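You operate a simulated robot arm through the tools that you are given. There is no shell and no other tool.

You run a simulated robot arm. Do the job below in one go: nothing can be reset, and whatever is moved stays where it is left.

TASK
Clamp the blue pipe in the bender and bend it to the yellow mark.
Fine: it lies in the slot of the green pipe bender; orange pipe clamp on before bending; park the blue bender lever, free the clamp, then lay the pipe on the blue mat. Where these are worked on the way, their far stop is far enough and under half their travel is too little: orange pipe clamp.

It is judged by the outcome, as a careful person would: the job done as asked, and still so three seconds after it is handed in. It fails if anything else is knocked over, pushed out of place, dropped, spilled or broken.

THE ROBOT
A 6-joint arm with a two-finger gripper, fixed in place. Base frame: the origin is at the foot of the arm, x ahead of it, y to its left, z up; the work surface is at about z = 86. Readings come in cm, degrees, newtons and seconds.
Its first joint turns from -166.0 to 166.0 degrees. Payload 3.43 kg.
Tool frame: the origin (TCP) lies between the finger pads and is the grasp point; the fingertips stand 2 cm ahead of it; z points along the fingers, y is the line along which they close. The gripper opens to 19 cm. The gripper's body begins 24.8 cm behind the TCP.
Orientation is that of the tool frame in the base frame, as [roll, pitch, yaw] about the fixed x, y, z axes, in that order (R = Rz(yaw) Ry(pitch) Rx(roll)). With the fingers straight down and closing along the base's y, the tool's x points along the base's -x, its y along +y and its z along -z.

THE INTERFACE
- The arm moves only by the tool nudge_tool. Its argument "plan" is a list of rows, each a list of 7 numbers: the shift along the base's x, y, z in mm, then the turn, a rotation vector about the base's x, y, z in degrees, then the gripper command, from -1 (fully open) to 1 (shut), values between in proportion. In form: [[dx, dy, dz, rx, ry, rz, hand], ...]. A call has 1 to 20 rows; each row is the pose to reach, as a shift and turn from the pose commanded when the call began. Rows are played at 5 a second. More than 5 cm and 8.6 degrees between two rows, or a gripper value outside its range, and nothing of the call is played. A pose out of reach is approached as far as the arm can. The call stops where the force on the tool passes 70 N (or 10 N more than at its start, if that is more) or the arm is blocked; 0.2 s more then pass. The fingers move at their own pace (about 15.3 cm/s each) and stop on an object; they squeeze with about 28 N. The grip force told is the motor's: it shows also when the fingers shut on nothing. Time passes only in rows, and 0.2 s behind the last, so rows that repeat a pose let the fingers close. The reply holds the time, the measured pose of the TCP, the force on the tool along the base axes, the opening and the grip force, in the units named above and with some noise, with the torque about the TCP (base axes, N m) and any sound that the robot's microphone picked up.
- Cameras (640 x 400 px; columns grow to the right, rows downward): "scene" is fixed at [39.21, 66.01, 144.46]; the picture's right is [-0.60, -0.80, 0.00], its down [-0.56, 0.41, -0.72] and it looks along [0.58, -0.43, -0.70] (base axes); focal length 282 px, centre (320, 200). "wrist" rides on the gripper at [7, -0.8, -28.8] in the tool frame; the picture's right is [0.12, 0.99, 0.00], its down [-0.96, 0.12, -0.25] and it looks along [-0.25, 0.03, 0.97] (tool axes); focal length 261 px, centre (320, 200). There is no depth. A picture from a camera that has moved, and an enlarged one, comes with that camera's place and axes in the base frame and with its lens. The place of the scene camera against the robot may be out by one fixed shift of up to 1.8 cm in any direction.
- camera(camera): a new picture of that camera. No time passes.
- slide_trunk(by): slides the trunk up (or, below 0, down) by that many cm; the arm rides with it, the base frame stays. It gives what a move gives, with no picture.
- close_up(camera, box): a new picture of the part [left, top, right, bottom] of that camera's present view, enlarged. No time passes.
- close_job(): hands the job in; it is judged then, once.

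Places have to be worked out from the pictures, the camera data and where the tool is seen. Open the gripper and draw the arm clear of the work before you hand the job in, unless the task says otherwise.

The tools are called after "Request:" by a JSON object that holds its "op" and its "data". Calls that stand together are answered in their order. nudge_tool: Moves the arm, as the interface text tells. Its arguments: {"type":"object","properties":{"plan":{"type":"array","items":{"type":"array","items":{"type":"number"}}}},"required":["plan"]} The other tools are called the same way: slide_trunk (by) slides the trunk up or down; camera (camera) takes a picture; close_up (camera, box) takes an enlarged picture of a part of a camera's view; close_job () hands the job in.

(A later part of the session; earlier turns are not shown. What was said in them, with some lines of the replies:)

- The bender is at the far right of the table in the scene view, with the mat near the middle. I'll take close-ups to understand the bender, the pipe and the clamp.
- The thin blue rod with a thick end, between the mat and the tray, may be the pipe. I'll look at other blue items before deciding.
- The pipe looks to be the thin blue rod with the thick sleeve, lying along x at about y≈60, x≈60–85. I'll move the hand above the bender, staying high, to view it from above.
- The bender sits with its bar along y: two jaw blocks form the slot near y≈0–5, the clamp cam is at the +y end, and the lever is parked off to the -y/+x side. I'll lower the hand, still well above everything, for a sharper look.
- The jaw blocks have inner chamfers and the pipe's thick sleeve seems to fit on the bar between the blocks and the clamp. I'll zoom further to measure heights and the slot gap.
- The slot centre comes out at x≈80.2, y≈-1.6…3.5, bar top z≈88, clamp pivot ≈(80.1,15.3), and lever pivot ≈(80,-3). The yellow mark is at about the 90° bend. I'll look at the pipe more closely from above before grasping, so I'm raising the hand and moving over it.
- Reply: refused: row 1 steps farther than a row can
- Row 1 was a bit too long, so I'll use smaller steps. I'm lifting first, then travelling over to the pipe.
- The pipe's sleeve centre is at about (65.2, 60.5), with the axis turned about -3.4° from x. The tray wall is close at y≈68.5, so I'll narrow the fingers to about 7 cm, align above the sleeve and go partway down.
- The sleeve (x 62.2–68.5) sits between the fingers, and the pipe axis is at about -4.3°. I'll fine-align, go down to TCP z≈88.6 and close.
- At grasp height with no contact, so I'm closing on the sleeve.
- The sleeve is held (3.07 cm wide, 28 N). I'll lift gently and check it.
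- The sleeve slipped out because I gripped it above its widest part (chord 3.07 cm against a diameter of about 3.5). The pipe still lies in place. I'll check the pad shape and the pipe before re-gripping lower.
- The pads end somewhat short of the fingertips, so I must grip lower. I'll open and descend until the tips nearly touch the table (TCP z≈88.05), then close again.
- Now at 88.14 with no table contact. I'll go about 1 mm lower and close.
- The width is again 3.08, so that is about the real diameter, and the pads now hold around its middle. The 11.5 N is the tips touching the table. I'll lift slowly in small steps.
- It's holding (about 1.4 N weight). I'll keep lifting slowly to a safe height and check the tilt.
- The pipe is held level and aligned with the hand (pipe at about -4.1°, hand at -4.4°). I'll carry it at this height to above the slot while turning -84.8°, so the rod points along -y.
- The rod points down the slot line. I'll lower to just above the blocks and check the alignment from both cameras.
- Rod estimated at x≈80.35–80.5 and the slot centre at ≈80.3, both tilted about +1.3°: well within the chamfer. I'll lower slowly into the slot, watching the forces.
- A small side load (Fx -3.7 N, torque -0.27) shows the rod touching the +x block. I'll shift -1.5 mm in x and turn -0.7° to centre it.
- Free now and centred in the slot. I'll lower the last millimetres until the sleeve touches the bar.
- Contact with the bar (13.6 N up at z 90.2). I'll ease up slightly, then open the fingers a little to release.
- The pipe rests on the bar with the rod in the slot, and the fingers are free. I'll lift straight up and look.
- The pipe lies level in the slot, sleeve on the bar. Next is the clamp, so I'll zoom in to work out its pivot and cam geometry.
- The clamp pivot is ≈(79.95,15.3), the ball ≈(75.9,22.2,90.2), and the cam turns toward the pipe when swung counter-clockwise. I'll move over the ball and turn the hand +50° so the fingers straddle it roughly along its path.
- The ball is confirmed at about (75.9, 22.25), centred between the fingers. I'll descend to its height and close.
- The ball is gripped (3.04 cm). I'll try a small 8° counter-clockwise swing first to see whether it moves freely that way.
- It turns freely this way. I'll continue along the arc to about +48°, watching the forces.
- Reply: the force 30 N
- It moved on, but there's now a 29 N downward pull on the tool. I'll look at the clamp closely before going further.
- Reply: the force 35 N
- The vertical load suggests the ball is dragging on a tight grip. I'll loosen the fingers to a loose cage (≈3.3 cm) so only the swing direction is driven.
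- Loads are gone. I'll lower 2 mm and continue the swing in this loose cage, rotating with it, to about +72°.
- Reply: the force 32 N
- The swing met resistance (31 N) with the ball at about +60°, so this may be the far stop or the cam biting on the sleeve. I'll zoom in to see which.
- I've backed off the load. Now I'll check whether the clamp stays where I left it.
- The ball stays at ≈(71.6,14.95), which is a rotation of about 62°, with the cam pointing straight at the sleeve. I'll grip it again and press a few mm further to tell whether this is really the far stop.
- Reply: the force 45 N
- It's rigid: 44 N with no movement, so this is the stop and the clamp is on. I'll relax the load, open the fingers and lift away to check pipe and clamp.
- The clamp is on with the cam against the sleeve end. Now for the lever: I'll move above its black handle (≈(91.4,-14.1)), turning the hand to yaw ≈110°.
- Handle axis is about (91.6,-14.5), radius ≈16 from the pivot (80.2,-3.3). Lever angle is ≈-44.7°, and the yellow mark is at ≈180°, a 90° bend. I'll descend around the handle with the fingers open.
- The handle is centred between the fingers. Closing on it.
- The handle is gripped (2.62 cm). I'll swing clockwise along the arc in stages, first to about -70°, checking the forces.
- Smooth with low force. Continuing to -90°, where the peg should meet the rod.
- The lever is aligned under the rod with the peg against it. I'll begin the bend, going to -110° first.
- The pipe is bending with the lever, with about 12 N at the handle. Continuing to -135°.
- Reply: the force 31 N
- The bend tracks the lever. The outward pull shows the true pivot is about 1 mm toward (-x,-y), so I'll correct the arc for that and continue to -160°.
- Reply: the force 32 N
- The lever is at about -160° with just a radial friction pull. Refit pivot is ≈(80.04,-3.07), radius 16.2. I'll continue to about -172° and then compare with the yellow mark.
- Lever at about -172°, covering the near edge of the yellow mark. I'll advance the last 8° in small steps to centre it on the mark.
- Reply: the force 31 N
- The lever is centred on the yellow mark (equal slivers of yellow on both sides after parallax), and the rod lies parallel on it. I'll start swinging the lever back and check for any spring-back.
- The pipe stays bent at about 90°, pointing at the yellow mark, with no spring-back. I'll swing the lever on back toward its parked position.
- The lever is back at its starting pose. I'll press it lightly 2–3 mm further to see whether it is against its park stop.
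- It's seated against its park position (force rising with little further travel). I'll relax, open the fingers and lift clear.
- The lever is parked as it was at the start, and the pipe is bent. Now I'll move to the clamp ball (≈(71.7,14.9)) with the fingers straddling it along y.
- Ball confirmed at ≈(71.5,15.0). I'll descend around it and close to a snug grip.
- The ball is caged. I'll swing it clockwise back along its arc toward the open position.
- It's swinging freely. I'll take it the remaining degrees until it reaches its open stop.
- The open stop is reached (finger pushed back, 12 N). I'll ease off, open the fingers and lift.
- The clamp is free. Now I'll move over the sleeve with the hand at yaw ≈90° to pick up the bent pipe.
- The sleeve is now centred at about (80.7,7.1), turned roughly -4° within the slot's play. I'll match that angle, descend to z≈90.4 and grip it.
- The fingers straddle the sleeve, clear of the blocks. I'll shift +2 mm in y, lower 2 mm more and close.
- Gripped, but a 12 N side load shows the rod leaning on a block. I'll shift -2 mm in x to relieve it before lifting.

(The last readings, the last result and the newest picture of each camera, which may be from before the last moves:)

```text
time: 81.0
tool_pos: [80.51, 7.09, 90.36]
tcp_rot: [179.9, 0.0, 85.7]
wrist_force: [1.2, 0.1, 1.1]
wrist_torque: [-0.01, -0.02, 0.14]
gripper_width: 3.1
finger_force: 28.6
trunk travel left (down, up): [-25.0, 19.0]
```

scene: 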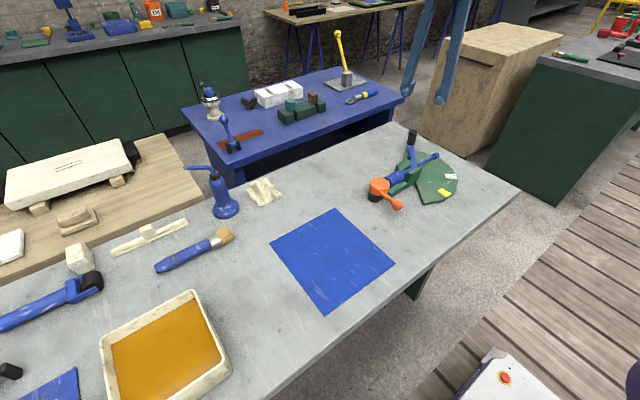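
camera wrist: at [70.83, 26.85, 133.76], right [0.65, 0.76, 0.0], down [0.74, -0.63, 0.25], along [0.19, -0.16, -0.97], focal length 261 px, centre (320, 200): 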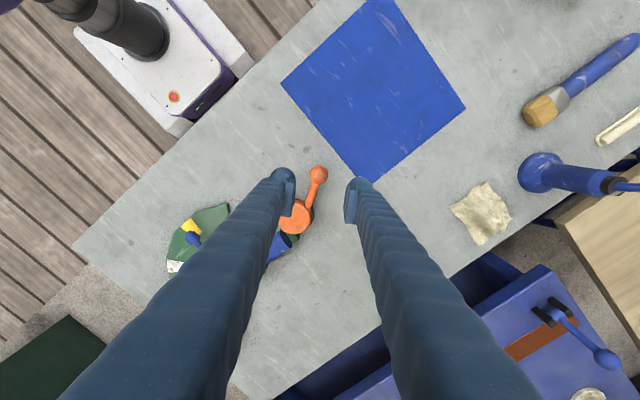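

Side load is gone. Lifting slowly straight up out of the slot.

Request:
{"op": "nudge_tool", "data": {"plan": [[-2.5, 0, 1, 0, 0, 0, 1], [-2.5, 0, 3, 0, 0, 0, 1], [-2.5, 0, 6, 0, 0, 0, 1], [-2.5, 0, 10, 0, 0, 0, 1], [-2.5, 0, 15, 0, 0, 0, 1], [-2.5, 0, 15, 0, 0, 0, 1]]}}

Request:
{"op": "close_up", "data": {"camera": "scene", "box": [365, 110, 455, 215]}}

Request:
{"op": "close_up", "data": {"camera": "wrist", "box": [230, 90, 410, 320]}}

```text
time: 82.4
tool_pos: [80.03, 7.09, 91.65]
tcp_rot: [-180.0, -0.1, 85.8]
wrist_force: [1.5, 0.4, -1.4]
wrist_torque: [0.01, 0.03, 0.0]
gripper_width: 3.09
finger_force: 28.1
trunk travel left (down, up): [-25.0, 19.0]
```

```text
3.81 times, centred on (410, 162) of scene
camera zoom: at [39.21, 66.01, 144.46], right [-0.6, -0.8, 0.0], down [-0.56, 0.41, -0.72], along [0.58, -0.43, -0.7], focal length 1075 px, centre (-23, 343)
```

zoom: 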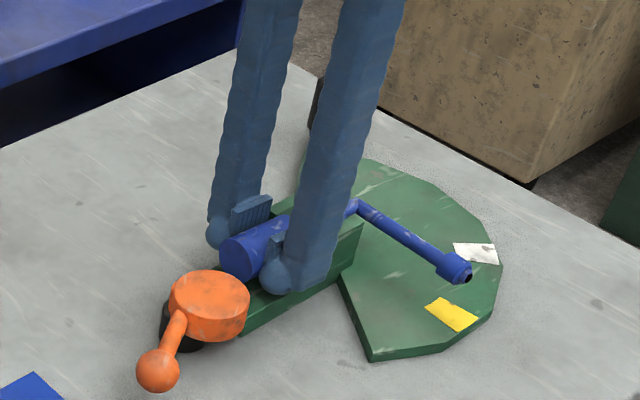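

```text
1.74 times, centred on (320, 205) of wrist
camera zoom: at [79.77, 14.01, 120.34], right [1.0, 0.04, 0.0], down [0.04, -0.97, 0.25], along [0.01, -0.25, -0.97], focal length 453 px, centre (320, 191)
```

zoom: 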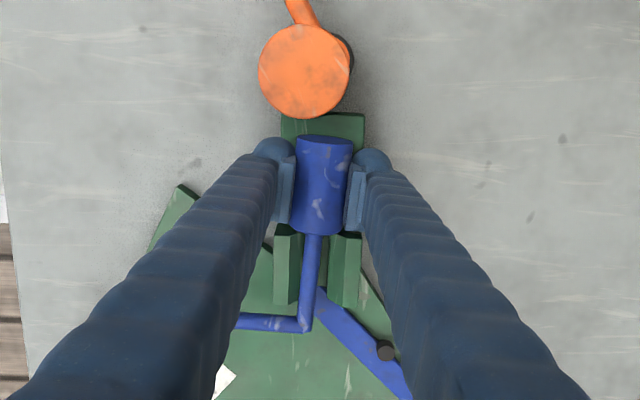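

It's held and rising freely (weight ≈1.4 N). Continuing up to carrying height.

Request:
{"op": "nudge_tool", "data": {"plan": [[0, 0, 8, 0, 0, 0, 1], [0, 0, 18, 0, 0, 0, 1], [0, 0, 32, 0, 0, 0, 1], [0, 0, 50, 0, 0, 0, 1], [0, 0, 72, 0, 0, 0, 1], [0, 0, 95, 0, 0, 0, 1], [0, 0, 120, 0, 0, 0, 1], [0, 0, 140, 0, 0, 0, 1], [0, 0, 140, 0, 0, 0, 1]]}}

Request:
{"op": "camera", "data": {"camera": "scene"}}

Request:
{"op": "camera", "data": {"camera": "wrist"}}

```text
time: 84.4
tool_pos: [79.92, 7.12, 105.7]
tcp_rot: [-179.9, 0.0, 85.8]
wrist_force: [-0.5, 1.0, -0.9]
wrist_torque: [0.03, -0.01, -0.01]
gripper_width: 3.06
finger_force: 27.6
trunk travel left (down, up): [-25.0, 19.0]
```

```text
taken
```

scene: 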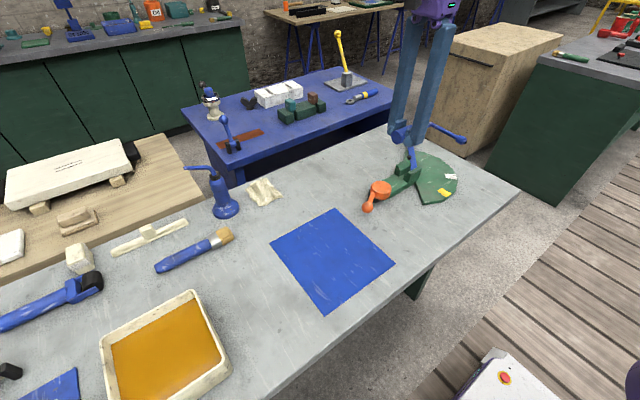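

```text
taken
camera wrist: at [79.81, 14.18, 134.34], right [1.0, 0.04, 0.0], down [0.04, -0.97, 0.25], along [0.01, -0.25, -0.97], focal length 261 px, centre (320, 200)
```

wrist: 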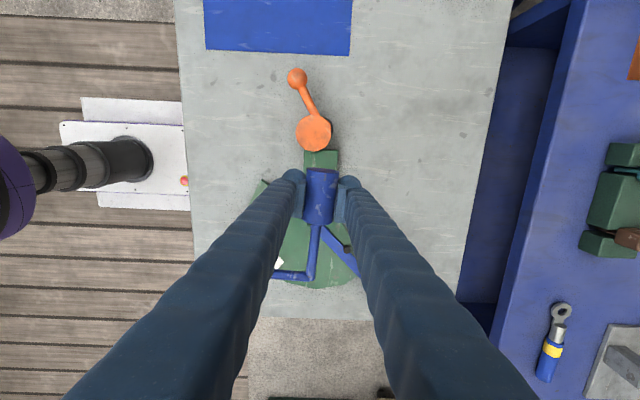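

The pipe is held well: an L of about 13.5 × 12 cm. Keeping this orientation, a TCP at ≈(77.4,42.3) centres it on the mat (x 60–83.5, y 27.5–49.3), so I'll carry it there at height.

Request:
{"op": "nudge_tool", "data": {"plan": [[-2, 30, 0, 0, 0, 0, 1], [-5, 65, 0, 0, 0, 0, 1], [-8, 100, 0, 0, 0, 0, 1], [-11, 135, 0, 0, 0, 0, 1], [-14, 170, 0, 0, 0, 0, 1], [-17, 205, 0, 0, 0, 0, 1], [-20, 240, 0, 0, 0, 0, 1], [-22, 275, 0, 0, 0, 0, 1], [-24, 310, 0, 0, 0, 0, 1], [-25, 338, 0, 0, 0, 0, 1], [-25, 352, 0, 0, 0, 0, 1], [-25, 352, 0, 0, 0, 0, 1]]}}

Request:
{"op": "camera", "data": {"camera": "scene"}}

Request:
{"op": "camera", "data": {"camera": "wrist"}}

```text
time: 87.0
tool_pos: [77.68, 42.31, 105.54]
tcp_rot: [-179.8, 0.0, 85.8]
wrist_force: [-0.9, 0.5, -0.5]
wrist_torque: [0.01, 0.0, -0.02]
gripper_width: 3.07
finger_force: 28.0
trunk travel left (down, up): [-25.0, 19.0]
```

```text
taken
```

scene: 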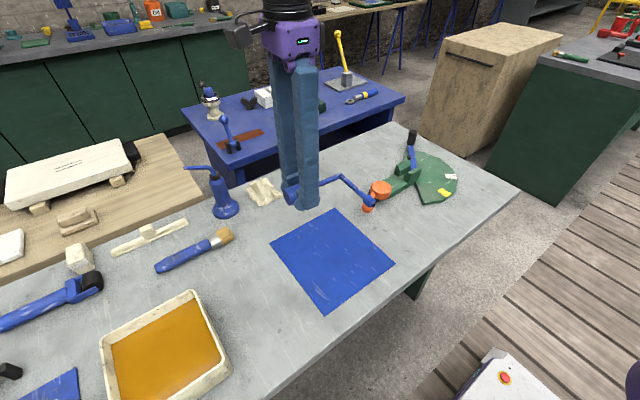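

```text
taken
camera wrist: at [77.45, 49.38, 134.28], right [1.0, 0.04, 0.0], down [0.04, -0.97, 0.25], along [0.01, -0.25, -0.97], focal length 261 px, centre (320, 200)
```

wrist: 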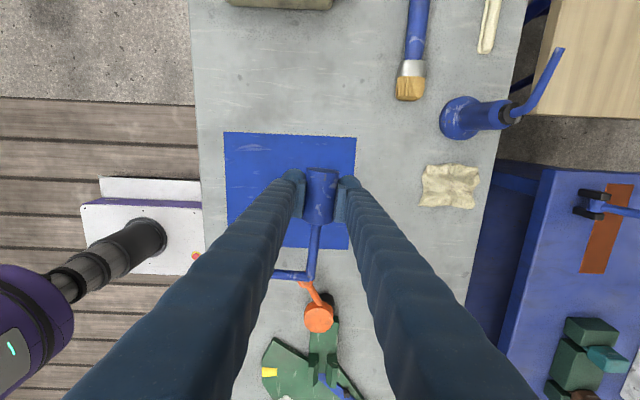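

The L would land fully inside the mat (x≈66–79, y≈31–45.5). I'll descend to just above it.

Request:
{"op": "nudge_tool", "data": {"plan": [[0, 0, -30, 0, 0, 0, 1], [0, 0, -60, 0, 0, 0, 1], [0, 0, -90, 0, 0, 0, 1], [0, 0, -115, 0, 0, 0, 1], [0, 0, -138, 0, 0, 0, 1], [0, 0, -152, 0, 0, 0, 1], [0, 0, -160, 0, 0, 0, 1], [0, 0, -160, 0, 0, 0, 1]]}}

Request:
{"op": "close_up", "data": {"camera": "scene", "box": [260, 170, 400, 320]}}

Request:
{"op": "close_up", "data": {"camera": "wrist", "box": [180, 60, 460, 330]}}

```text
time: 88.8
tool_pos: [77.48, 42.36, 89.65]
tcp_rot: [-179.9, -0.1, 85.7]
wrist_force: [0.8, 0.0, -0.8]
wrist_torque: [0.0, 0.01, 0.0]
gripper_width: 3.09
finger_force: 27.5
trunk travel left (down, up): [-25.0, 19.0]
```

```text
2.67 times, centred on (330, 245) of scene
camera zoom: at [39.21, 66.01, 144.46], right [-0.6, -0.8, 0.0], down [-0.56, 0.41, -0.72], along [0.58, -0.43, -0.7], focal length 753 px, centre (293, 80)
```

zoom: 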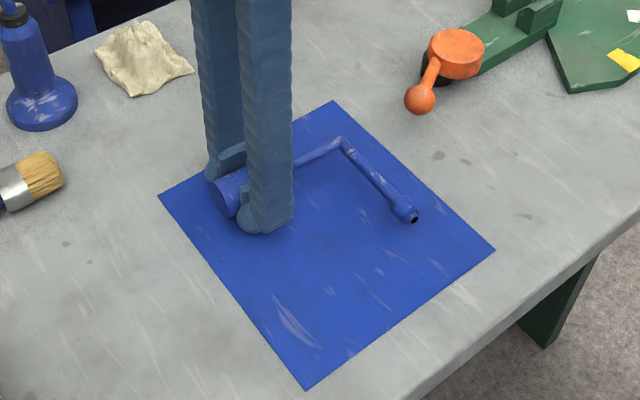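

```text
1.48 times, centred on (320, 195) of wrist
camera zoom: at [77.3, 49.39, 118.29], right [1.0, 0.04, 0.0], down [0.04, -0.97, 0.25], along [0.01, -0.25, -0.97], focal length 386 px, centre (320, 207)
```

zoom: 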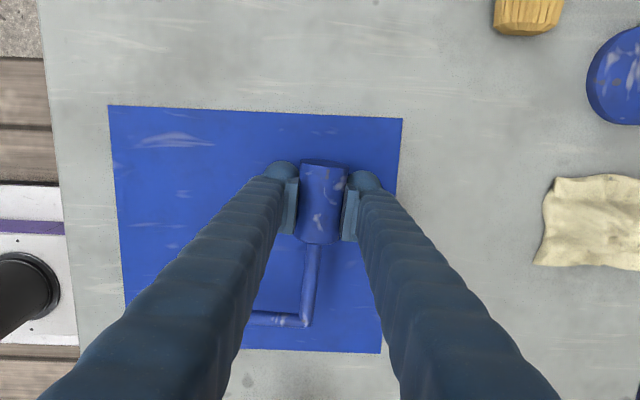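

Well inside the mat on all sides. Lowering the last centimetre until touch.

Request:
{"op": "nudge_tool", "data": {"plan": [[0, 0, -4, 0, 0, 0, 1], [0, 0, -7, 0, 0, 0, 1], [0, 0, -10, 0, 0, 0, 1], [0, 0, -12, 0, 0, 0, 1], [0, 0, -12, 0, 0, 0, 1]]}}

```text
time: 90.0
tool_pos: [77.53, 42.33, 88.58]
tcp_rot: [-180.0, -0.1, 85.7]
wrist_force: [-0.8, 0.3, -1.6]
wrist_torque: [0.02, 0.01, 0.03]
gripper_width: 3.08
finger_force: 27.9
trunk travel left (down, up): [-25.0, 19.0]
```

Request:
{"op": "nudge_tool", "data": {"plan": [[0, 0, -1.5, 0, 0, 0, 1], [0, 0, -3, 0, 0, 0, 1], [0, 0, -4, 0, 0, 0, 1], [0, 0, -4, 0, 0, 0, 1]]}}

```text
time: 91.0
tool_pos: [77.51, 42.38, 88.15]
tcp_rot: [-179.9, 0.0, 85.6]
wrist_force: [0.5, -0.2, -1.3]
wrist_torque: [0.04, -0.03, 0.0]
gripper_width: 3.08
finger_force: 27.5
trunk travel left (down, up): [-25.0, 19.0]
```

No contact yet at 88.15. Going a bit further in half-millimetre steps.

Request:
{"op": "nudge_tool", "data": {"plan": [[0, 0, -0.7, 0, 0, 0, 1], [0, 0, -1.4, 0, 0, 0, 1], [0, 0, -1.4, 0, 0, 0, 1]]}}

```text
time: 91.8
tool_pos: [77.54, 42.26, 88.11]
tcp_rot: [-180.0, -0.1, 85.7]
wrist_force: [1.0, 1.2, 4.1]
wrist_torque: [-0.07, 0.05, 0.02]
gripper_width: 3.1
finger_force: 28.3
trunk travel left (down, up): [-25.0, 19.0]
```

Contact felt (4 N up). Opening the fingers gently to lay the pipe down.

Request:
{"op": "nudge_tool", "data": {"plan": [[0, 0, 0, 0, 0, 0, 0.66], [0, 0, 0, 0, 0, 0, 0.62], [0, 0, 0, 0, 0, 0, 0.55], [0, 0, 0, 0, 0, 0, 0.45], [0, 0, 0, 0, 0, 0, 0.4], [0, 0, 0, 0, 0, 0, 0.4]]}}

Request:
{"op": "close_up", "data": {"camera": "wrist", "box": [180, 60, 460, 330]}}

Request:
{"op": "close_up", "data": {"camera": "scene", "box": [260, 170, 400, 320]}}

```text
time: 93.2
tool_pos: [77.53, 42.21, 87.94]
tcp_rot: [-180.0, 0.1, 85.7]
wrist_force: [-0.1, 0.4, -0.8]
wrist_torque: [0.01, -0.01, -0.01]
gripper_width: 5.71
finger_force: 0.1
trunk travel left (down, up): [-25.0, 19.0]
```

```text
1.48 times, centred on (320, 195) of wrist
camera zoom: at [77.29, 49.25, 116.65], right [1.0, 0.04, 0.0], down [0.04, -0.97, 0.25], along [0.01, -0.25, -0.97], focal length 386 px, centre (320, 207)
```

zoom: 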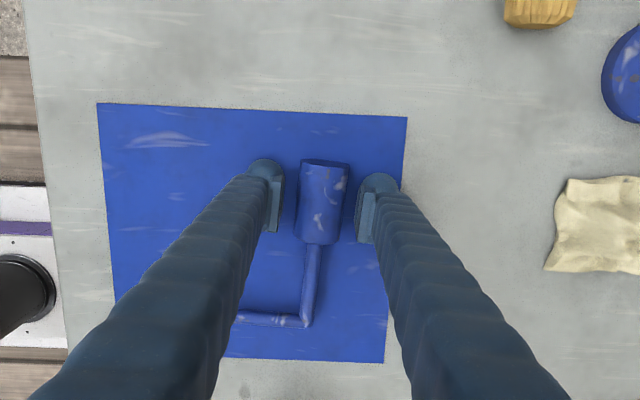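

```text
2.67 times, centred on (330, 245) of scene
camera zoom: at [39.21, 66.01, 144.46], right [-0.6, -0.8, 0.0], down [-0.56, 0.41, -0.72], along [0.58, -0.43, -0.7], focal length 753 px, centre (293, 80)
```

zoom: 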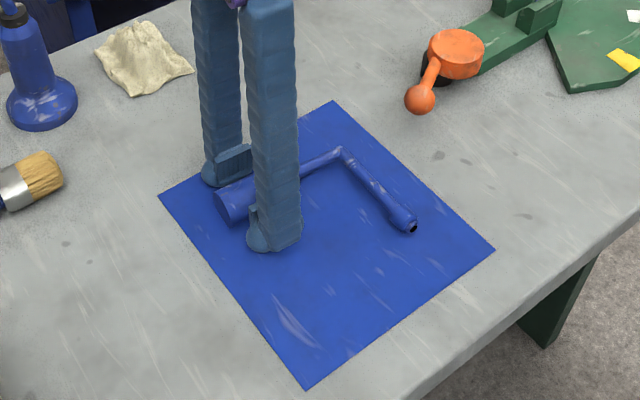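

The pipe lies on the mat and the fingers are free. I'll lift straight up and withdraw.

Request:
{"op": "nudge_tool", "data": {"plan": [[0, 0, 15, 0, 0, 0, 0.4], [0, 0, 45, 0, 0, 0, 0.4], [0, 0, 90, 0, 0, 0, 0.4], [0, 0, 135, 0, 0, 0, 0.4], [0, 0, 180, 0, 0, 0, 0.3], [0, 0, 225, 0, 0, 0, 0.2], [0, 0, 270, 0, 0, 0, 0], [0, 0, 310, 0, 0, 0, -0.3], [-40, 0, 330, 0, 0, 0, -0.5], [-80, 0, 340, 0, 0, 5, -0.5], [-120, 0, 350, 0, 0, 10, -0.5], [-160, 0, 350, 0, 0, 15, -0.5], [-200, 0, 350, 0, 0, 20, -0.5], [-200, 0, 350, 0, 0, 20, -0.5]]}}

Request:
{"op": "camera", "data": {"camera": "scene"}}

Request:
{"op": "camera", "data": {"camera": "wrist"}}

```text
time: 96.2
tool_pos: [57.53, 42.48, 123.04]
tcp_rot: [-179.9, 0.0, 105.7]
wrist_force: [0.1, 0.0, -0.1]
wrist_torque: [0.01, 0.03, -0.01]
gripper_width: 14.26
finger_force: 0.1
trunk travel left (down, up): [-25.0, 19.0]
```

```text
taken
```

scene: 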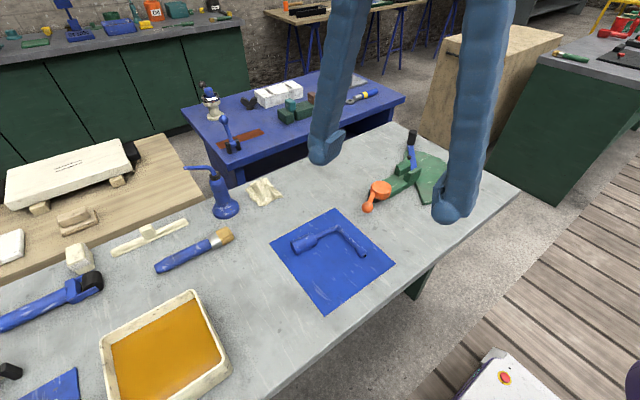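

```text
taken
camera wrist: at [54.91, 49.05, 151.66], right [0.92, 0.38, 0.0], down [0.37, -0.89, 0.25], along [0.09, -0.23, -0.97], focal length 261 px, centre (320, 200)
```

wrist: 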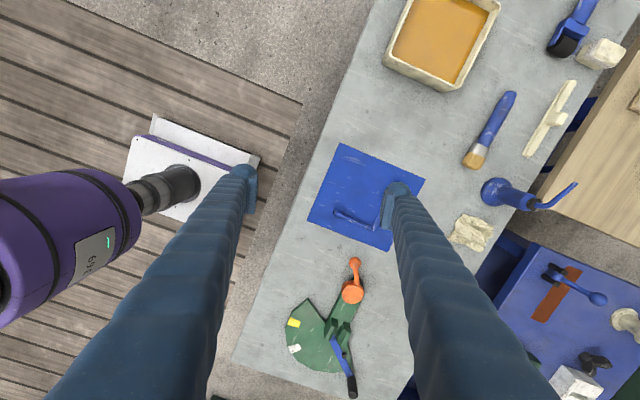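

The arm is clear. I'll verify the pipe on the mat, the clamp and the lever in close-up before handing in.

Request:
{"op": "close_up", "data": {"camera": "scene", "box": [260, 200, 400, 320]}}

Request:
{"op": "close_up", "data": {"camera": "scene", "box": [350, 110, 470, 220]}}

Request:
{"op": "close_up", "data": {"camera": "wrist", "box": [270, 240, 400, 400]}}

```text
3.33 times, centred on (330, 260) of scene
camera zoom: at [39.21, 66.01, 144.46], right [-0.6, -0.8, 0.0], down [-0.56, 0.41, -0.72], along [0.58, -0.43, -0.7], focal length 941 px, centre (287, 0)
```

zoom: 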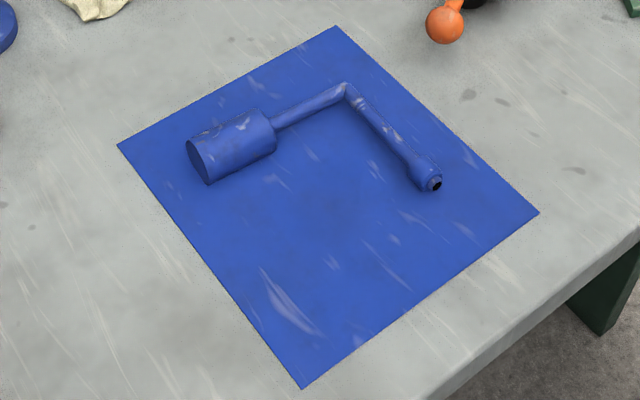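

```text
3.64 times, centred on (410, 165) of scene
camera zoom: at [39.21, 66.01, 144.46], right [-0.6, -0.8, 0.0], down [-0.56, 0.41, -0.72], along [0.58, -0.43, -0.7], focal length 1026 px, centre (-7, 327)
```

zoom: 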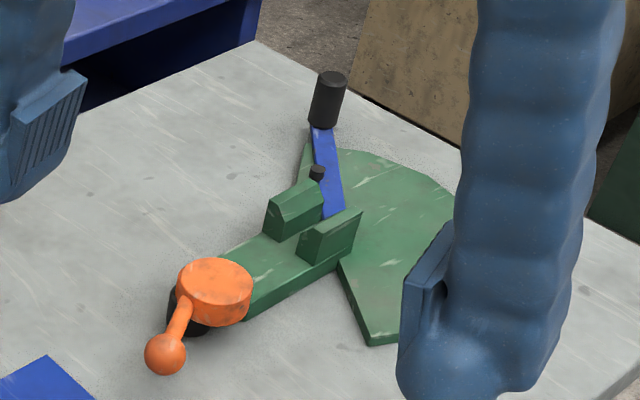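

```text
2.50 times, centred on (335, 320) of wrist
camera zoom: at [54.91, 49.05, 151.66], right [0.92, 0.38, 0.0], down [0.37, -0.89, 0.25], along [0.09, -0.23, -0.97], focal length 652 px, centre (282, -100)
```

zoom: 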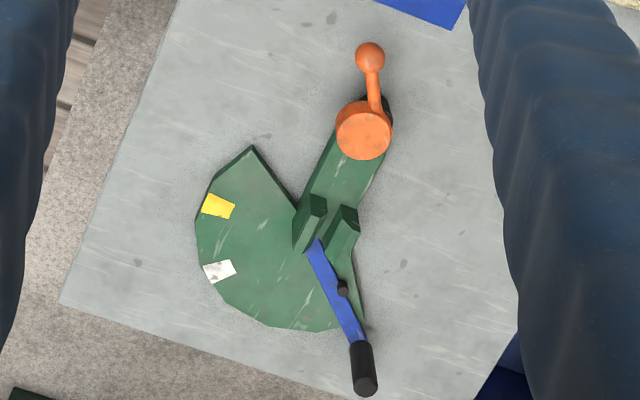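

Clamp and lever match their initial positions exactly, and the pipe is on the mat. I want to measure the bend angle properly, so I'll bring the hand (high up) to a view with the pipe between the open fingers.

Request:
{"op": "nudge_tool", "data": {"plan": [[0, -5, 0, 0, 0, 8, -0.6], [0, -10, 0, 0, 0, 16, -0.7], [0, -15, 0, 0, 0, 24, -0.8], [0, -20, 0, 0, 0, 32, -0.9], [0, -25, 0, 0, 0, 40, -1], [0, -30, 0, 0, 0, 48, -1], [0, -35, 0, 0, 0, 56, -1], [0, -38, 0, 0, 0, 64, -1], [0, -40, 0, 0, 0, 72, -1], [0, -40, 0, 0, 0, 74, -1], [0, -40, 0, 0, 0, 74, -1]]}}

Request:
{"op": "close_up", "data": {"camera": "wrist", "box": [250, 140, 380, 270]}}

```text
time: 98.6
tool_pos: [57.59, 38.36, 123.04]
tcp_rot: [-180.0, 0.0, 179.8]
wrist_force: [-1.1, 0.4, 0.0]
wrist_torque: [-0.01, 0.02, 0.0]
gripper_width: 18.99
finger_force: 0.0
trunk travel left (down, up): [-25.0, 19.0]
```

```text
3.08 times, centred on (315, 205) of wrist
camera zoom: at [50.58, 37.45, 151.69], right [-0.12, 0.99, 0.0], down [0.96, 0.11, 0.25], along [0.25, 0.03, -0.97], focal length 802 px, centre (335, 185)
```

zoom: 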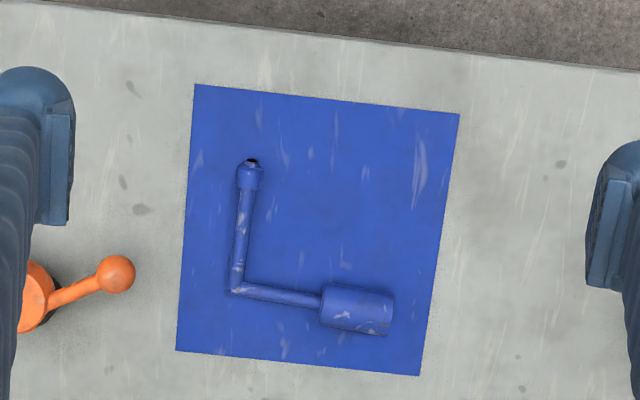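

The measured bend is roughly 88–90°. One sharper close-up to confirm.

Request:
{"op": "close_up", "data": {"camera": "wrist", "box": [292, 185, 342, 240]}}

```text
7.27 times, centred on (317, 212) of wrist
camera zoom: at [50.58, 37.45, 151.69], right [-0.12, 0.99, 0.0], down [0.96, 0.11, 0.25], along [0.25, 0.03, -0.97], focal length 1896 px, centre (342, 109)
```

zoom: 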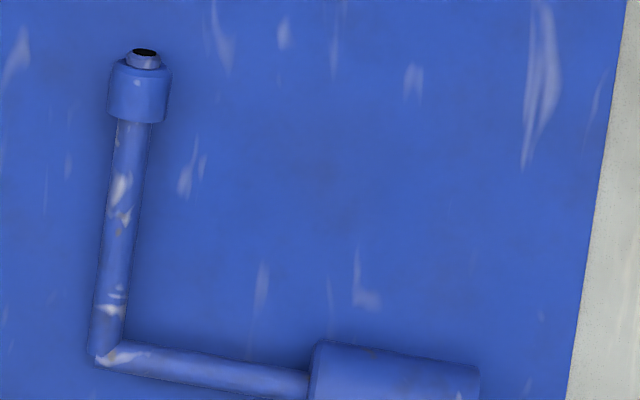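

The pipe measures about 88° of bend, and the lever was centred on the yellow mark when it was made. It lies still within the mat. The clamp is open, the lever is parked, nothing else has moved, and the arm is open and high above the work, so I'm handing in.

Request:
{"op": "close_job", "data": {}}

```text
The job is handed in.
```

The blue pipe is bent to the yellow mark and lies on the blue mat. I handed the job in and have not seen the verdict.

- **Bend:** the lever was centred on the yellow mark, which sits at about 90°. Afterwards the pipe itself measured about 88° from the camera. I put the difference down to the pipe turning a few degrees in the slot, and I left it rather than redo the bend.
- **Order:** the pipe went into the slot, the orange clamp went on to its far stop, and I made the bend. Then I parked the lever, freed the clamp to its open stop and laid the pipe on the mat.
- **End state:** the clamp and lever match their starting positions in the scene camera view. Nothing else appears to have moved.
- **First grip:** the pipe slipped out of my first grip before it left the table. It stayed where it was lying, so nothing was dropped.

The gripper is open and the arm is raised clear of the work.
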